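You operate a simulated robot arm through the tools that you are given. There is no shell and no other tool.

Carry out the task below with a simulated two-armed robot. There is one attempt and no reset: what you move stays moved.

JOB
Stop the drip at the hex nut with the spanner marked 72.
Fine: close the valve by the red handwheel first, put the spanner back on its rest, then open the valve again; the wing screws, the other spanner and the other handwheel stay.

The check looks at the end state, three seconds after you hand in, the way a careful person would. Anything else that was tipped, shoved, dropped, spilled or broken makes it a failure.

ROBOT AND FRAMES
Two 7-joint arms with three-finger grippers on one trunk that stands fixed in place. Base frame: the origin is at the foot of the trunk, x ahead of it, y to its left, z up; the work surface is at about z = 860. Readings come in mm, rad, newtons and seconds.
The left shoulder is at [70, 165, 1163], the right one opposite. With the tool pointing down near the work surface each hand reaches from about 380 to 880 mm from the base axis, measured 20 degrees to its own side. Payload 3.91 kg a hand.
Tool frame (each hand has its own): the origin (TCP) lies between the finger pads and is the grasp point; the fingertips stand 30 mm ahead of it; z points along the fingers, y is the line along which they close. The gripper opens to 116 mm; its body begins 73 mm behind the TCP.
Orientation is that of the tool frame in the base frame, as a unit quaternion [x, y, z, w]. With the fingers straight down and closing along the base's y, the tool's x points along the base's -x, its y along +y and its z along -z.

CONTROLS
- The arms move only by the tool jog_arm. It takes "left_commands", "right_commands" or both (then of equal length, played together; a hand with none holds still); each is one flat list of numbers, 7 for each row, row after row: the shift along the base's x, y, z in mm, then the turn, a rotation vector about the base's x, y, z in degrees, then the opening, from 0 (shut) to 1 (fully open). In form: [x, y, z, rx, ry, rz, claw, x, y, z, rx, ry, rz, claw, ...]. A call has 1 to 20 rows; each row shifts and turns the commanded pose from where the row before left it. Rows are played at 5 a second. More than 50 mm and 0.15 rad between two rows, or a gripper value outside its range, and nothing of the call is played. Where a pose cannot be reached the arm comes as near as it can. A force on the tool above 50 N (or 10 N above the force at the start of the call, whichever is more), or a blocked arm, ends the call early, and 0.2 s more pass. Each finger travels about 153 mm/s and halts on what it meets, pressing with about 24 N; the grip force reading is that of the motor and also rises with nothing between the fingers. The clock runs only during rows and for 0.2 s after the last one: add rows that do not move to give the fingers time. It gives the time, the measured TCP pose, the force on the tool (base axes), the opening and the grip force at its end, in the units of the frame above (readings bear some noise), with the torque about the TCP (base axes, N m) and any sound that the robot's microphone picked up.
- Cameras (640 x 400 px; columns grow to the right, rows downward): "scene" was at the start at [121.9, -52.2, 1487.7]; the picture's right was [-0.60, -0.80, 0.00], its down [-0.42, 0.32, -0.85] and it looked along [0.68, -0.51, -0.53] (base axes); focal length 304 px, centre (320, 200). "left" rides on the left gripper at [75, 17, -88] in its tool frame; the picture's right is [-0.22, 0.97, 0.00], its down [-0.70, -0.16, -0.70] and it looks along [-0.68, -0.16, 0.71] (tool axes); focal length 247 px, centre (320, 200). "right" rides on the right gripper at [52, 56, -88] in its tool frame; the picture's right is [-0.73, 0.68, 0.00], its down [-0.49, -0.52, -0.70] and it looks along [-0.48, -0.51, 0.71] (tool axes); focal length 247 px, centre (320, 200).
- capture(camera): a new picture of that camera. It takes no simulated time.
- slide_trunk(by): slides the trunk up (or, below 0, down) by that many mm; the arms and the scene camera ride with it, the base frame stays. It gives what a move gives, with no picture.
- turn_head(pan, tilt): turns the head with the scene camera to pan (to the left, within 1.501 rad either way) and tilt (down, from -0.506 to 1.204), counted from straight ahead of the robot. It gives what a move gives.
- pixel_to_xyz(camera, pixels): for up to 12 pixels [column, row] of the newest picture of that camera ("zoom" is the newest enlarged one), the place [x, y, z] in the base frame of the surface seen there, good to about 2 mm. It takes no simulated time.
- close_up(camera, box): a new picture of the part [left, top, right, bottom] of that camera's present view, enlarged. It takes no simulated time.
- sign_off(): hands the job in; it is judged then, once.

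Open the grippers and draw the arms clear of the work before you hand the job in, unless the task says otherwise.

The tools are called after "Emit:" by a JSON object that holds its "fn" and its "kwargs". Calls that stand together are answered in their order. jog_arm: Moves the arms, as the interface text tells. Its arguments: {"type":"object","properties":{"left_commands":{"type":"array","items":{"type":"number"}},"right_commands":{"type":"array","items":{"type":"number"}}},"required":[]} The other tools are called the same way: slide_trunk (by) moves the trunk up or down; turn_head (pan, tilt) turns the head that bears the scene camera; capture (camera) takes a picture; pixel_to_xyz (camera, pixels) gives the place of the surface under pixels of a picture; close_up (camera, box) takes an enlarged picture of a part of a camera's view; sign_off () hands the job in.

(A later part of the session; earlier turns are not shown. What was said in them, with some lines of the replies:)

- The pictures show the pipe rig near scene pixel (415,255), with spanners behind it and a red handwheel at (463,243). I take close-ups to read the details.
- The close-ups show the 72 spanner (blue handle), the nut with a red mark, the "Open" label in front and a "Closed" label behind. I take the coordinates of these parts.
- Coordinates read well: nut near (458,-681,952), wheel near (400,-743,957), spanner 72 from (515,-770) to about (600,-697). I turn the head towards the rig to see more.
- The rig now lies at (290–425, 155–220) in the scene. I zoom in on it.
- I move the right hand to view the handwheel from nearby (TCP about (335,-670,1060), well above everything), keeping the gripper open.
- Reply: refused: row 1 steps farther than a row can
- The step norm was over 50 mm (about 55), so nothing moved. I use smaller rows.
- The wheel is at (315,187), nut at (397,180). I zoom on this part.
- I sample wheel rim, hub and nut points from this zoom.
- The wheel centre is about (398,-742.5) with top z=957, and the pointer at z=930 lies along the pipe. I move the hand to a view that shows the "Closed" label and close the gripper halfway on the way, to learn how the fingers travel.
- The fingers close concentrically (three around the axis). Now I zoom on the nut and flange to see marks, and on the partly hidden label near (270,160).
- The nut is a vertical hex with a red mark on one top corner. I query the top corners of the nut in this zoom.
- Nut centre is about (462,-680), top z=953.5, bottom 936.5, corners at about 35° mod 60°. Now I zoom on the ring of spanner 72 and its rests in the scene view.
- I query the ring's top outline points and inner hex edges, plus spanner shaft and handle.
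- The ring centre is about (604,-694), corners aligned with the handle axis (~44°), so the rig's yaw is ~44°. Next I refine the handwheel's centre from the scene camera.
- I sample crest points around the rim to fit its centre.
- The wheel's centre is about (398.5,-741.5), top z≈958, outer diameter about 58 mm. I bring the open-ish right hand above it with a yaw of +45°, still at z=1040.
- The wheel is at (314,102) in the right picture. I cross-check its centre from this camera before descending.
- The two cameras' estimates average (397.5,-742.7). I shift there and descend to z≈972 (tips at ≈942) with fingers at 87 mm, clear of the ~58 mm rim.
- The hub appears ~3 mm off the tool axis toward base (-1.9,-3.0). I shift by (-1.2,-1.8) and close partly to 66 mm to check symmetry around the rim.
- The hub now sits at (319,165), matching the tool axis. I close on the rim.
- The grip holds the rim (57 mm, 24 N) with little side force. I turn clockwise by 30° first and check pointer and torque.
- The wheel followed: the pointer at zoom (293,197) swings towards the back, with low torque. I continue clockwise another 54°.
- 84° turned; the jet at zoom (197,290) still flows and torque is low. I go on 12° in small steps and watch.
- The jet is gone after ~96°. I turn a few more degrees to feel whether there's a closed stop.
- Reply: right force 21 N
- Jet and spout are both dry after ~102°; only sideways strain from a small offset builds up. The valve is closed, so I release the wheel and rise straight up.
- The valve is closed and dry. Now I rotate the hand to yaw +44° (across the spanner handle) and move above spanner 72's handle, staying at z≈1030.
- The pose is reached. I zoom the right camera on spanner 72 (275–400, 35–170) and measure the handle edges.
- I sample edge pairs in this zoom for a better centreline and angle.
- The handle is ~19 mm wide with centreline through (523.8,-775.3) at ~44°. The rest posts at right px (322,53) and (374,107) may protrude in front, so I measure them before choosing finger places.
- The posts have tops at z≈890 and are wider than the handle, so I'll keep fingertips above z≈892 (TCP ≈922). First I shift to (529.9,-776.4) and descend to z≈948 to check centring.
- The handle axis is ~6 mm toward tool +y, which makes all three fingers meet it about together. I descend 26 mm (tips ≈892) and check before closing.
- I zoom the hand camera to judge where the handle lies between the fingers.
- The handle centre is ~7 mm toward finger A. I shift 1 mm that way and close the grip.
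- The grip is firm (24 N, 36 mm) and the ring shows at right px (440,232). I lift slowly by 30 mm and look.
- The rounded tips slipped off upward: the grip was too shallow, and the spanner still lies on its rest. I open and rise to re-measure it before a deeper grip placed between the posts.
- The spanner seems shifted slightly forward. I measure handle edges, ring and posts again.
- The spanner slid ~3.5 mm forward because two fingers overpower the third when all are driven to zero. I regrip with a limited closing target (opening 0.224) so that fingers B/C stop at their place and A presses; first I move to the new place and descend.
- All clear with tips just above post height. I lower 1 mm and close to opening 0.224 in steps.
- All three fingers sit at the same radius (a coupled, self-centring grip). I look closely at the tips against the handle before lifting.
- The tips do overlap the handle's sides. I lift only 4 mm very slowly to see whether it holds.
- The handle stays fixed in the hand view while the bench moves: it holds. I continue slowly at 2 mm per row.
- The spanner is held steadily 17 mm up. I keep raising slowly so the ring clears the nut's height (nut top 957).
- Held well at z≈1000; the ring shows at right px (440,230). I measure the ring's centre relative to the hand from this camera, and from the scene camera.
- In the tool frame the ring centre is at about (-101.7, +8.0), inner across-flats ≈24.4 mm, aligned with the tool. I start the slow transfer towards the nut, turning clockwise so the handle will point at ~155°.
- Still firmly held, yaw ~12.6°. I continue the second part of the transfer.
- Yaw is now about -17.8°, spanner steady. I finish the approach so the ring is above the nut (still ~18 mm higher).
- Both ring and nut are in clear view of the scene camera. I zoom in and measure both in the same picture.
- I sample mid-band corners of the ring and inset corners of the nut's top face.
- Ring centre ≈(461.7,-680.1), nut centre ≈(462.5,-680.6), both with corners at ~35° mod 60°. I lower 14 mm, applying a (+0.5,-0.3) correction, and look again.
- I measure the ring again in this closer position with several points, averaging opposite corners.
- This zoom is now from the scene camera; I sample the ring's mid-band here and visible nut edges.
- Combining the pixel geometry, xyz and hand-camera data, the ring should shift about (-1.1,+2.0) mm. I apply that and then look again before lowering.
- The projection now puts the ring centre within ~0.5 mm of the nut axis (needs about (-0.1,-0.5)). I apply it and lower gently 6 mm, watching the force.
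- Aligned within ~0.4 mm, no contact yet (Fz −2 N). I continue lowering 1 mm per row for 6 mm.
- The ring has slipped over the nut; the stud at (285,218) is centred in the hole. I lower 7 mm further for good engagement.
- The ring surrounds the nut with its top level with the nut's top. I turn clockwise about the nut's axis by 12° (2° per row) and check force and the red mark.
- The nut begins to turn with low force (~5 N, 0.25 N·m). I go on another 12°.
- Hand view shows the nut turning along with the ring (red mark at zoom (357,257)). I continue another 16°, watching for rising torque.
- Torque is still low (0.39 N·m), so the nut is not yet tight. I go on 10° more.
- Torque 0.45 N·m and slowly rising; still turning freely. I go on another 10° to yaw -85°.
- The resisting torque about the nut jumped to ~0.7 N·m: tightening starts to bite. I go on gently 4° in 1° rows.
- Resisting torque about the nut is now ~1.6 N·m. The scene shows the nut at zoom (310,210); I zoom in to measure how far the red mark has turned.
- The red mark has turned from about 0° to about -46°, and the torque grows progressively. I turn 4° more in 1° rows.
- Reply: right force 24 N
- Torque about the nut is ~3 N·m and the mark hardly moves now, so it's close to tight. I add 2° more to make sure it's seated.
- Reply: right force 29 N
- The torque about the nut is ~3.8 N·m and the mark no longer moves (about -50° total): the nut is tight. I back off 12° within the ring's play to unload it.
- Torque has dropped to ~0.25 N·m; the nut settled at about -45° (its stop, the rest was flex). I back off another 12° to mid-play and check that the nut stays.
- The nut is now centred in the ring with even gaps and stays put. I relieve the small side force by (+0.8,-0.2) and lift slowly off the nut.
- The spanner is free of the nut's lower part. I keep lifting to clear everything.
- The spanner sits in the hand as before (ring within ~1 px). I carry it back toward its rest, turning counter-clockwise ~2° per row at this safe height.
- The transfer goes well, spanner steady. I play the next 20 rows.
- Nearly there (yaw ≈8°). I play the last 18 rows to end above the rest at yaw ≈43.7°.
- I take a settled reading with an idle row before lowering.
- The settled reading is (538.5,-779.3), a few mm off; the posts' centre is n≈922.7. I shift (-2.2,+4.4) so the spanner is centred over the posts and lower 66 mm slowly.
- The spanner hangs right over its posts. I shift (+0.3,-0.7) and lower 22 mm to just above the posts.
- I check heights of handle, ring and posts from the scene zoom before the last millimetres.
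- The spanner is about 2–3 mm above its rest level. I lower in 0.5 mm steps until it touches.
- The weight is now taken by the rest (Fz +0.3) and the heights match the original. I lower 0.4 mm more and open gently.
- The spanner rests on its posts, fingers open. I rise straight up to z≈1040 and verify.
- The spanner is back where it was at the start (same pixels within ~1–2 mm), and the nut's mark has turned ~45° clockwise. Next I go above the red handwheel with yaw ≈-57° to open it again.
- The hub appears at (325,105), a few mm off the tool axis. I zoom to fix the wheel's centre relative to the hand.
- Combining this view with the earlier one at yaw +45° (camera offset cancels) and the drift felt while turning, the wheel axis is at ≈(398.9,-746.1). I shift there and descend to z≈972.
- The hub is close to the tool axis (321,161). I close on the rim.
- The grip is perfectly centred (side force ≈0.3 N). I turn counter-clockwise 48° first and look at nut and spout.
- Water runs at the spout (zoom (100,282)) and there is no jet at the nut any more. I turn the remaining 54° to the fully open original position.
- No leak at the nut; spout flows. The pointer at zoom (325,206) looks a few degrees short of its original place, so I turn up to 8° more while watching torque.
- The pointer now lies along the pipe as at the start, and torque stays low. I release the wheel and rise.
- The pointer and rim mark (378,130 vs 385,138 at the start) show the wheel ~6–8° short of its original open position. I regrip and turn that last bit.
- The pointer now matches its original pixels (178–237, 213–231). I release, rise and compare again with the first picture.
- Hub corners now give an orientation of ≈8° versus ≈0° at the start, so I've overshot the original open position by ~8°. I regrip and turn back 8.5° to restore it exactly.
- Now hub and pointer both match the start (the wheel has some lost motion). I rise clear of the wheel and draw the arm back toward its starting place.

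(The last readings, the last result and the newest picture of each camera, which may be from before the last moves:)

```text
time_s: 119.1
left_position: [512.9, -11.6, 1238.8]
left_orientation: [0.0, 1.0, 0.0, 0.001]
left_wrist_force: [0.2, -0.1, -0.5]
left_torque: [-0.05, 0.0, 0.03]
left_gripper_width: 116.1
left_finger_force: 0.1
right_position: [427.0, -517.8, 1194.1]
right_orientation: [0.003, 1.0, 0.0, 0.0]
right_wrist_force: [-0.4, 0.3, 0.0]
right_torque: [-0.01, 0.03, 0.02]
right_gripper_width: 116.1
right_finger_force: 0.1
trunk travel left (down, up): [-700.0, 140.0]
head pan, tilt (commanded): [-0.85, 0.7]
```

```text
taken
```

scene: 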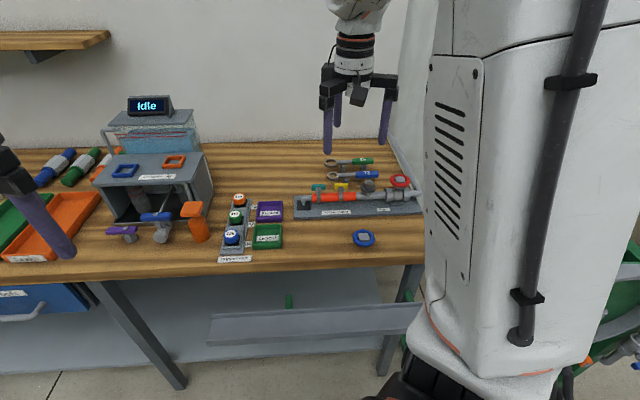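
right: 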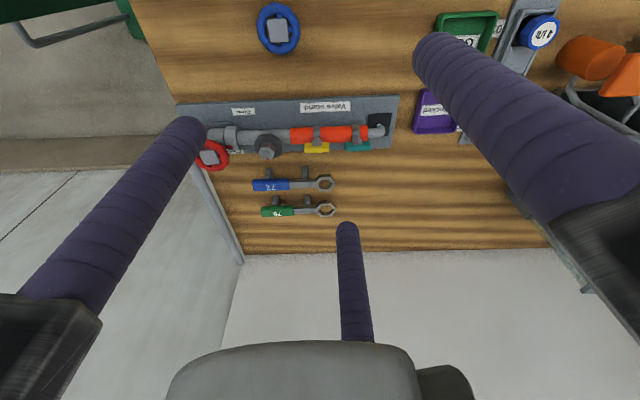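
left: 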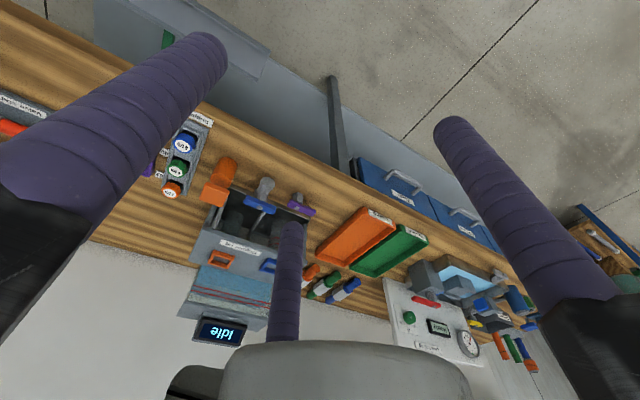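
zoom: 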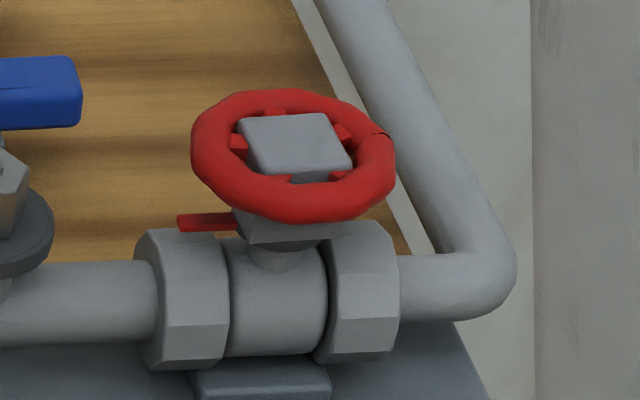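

Everything looks restored: the spout runs, the nut is dry, spanner 72 is on its posts, and the arm is back at its start. I wait a few idle rows and check the nut closely for any residual drip.

Emit:
{"fn": "jog_arm", "kwargs": {"right_commands": [0, 0, 0, 0, 0, 0, 1, 0, 0, 0, 0, 0, 0, 1, 0, 0, 0, 0, 0, 0, 1, 0, 0, 0, 0, 0, 0, 1, 0, 0, 0, 0, 0, 0, 1, 0, 0, 0, 0, 0, 0, 1, 0, 0, 0, 0, 0, 0, 1, 0, 0, 0, 0, 0, 0, 1, 0, 0, 0, 0, 0, 0, 1, 0, 0, 0, 0, 0, 0, 1]}}

Emit:
{"fn": "close_up", "kwargs": {"camera": "scene", "box": [345, 165, 400, 215]}}

Emit:
{"fn": "close_up", "kwargs": {"camera": "right", "box": [170, 80, 410, 230]}}

```text
time_s: 121.3
left_position: [512.8, -11.7, 1238.8]
left_orientation: [-0.001, 1.0, 0.0, 0.0]
left_wrist_force: [0.3, -0.7, 0.2]
left_torque: [-0.03, 0.03, -0.01]
left_gripper_width: 116.1
left_finger_force: 0.2
right_position: [427.8, -518.7, 1194.7]
right_orientation: [0.002, 1.0, 0.0, 0.001]
right_wrist_force: [0.0, -0.3, 0.3]
right_torque: [0.01, 0.02, -0.03]
right_gripper_width: 115.9
right_finger_force: 0.1
trunk travel left (down, up): [-700.0, 140.0]
head pan, tilt (commanded): [-0.85, 0.7]
```

```text
8.00 times, centred on (372, 190) of scene
```

zoom: 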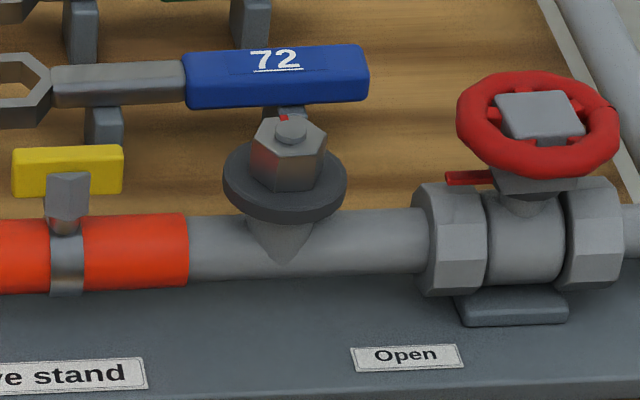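

```text
2.67 times, centred on (290, 155) of right
```

zoom: 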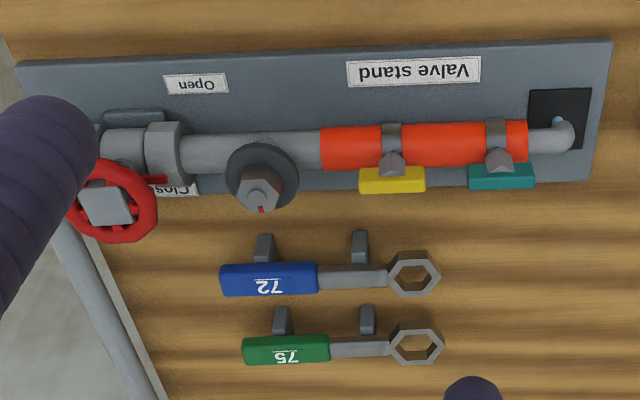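

The nut stays dry while water runs at the spout. The valve pointer lies along the pipe as at the start, spanner 72 is back on its rest, and spanner 75, the wing screws and the blue handwheel look untouched. Grippers are open and clear, so I hand in.

Emit:
{"fn": "sign_off", "kwargs": {}}

```text
The job is handed in.
```

The drip at the hex nut has stopped. I shut the valve with the red handwheel and tightened the nut about 45° clockwise with spanner 72, until it came up firm. I then put the spanner back and reopened the valve, and handed the job in with both grippers open and clear.

- **Leak:** after reopening, water ran at the spout and the nut stayed dry in every picture, including after a wait of about two seconds.
- **Spanner 72:** it is back on its rest posts, within about 1–2 mm of where it started. My first attempt to pick it up slipped and shifted it about 3.5 mm on the posts; I corrected that when I put it back.
- **Red handwheel:** while reopening I turned it about 8° too far, then turned it back. The pointer now lies along the pipe as it did at the start.
- **Everything else:** spanner 75, the wing screws and the blue handwheel were not touched and look unchanged in the final pictures.
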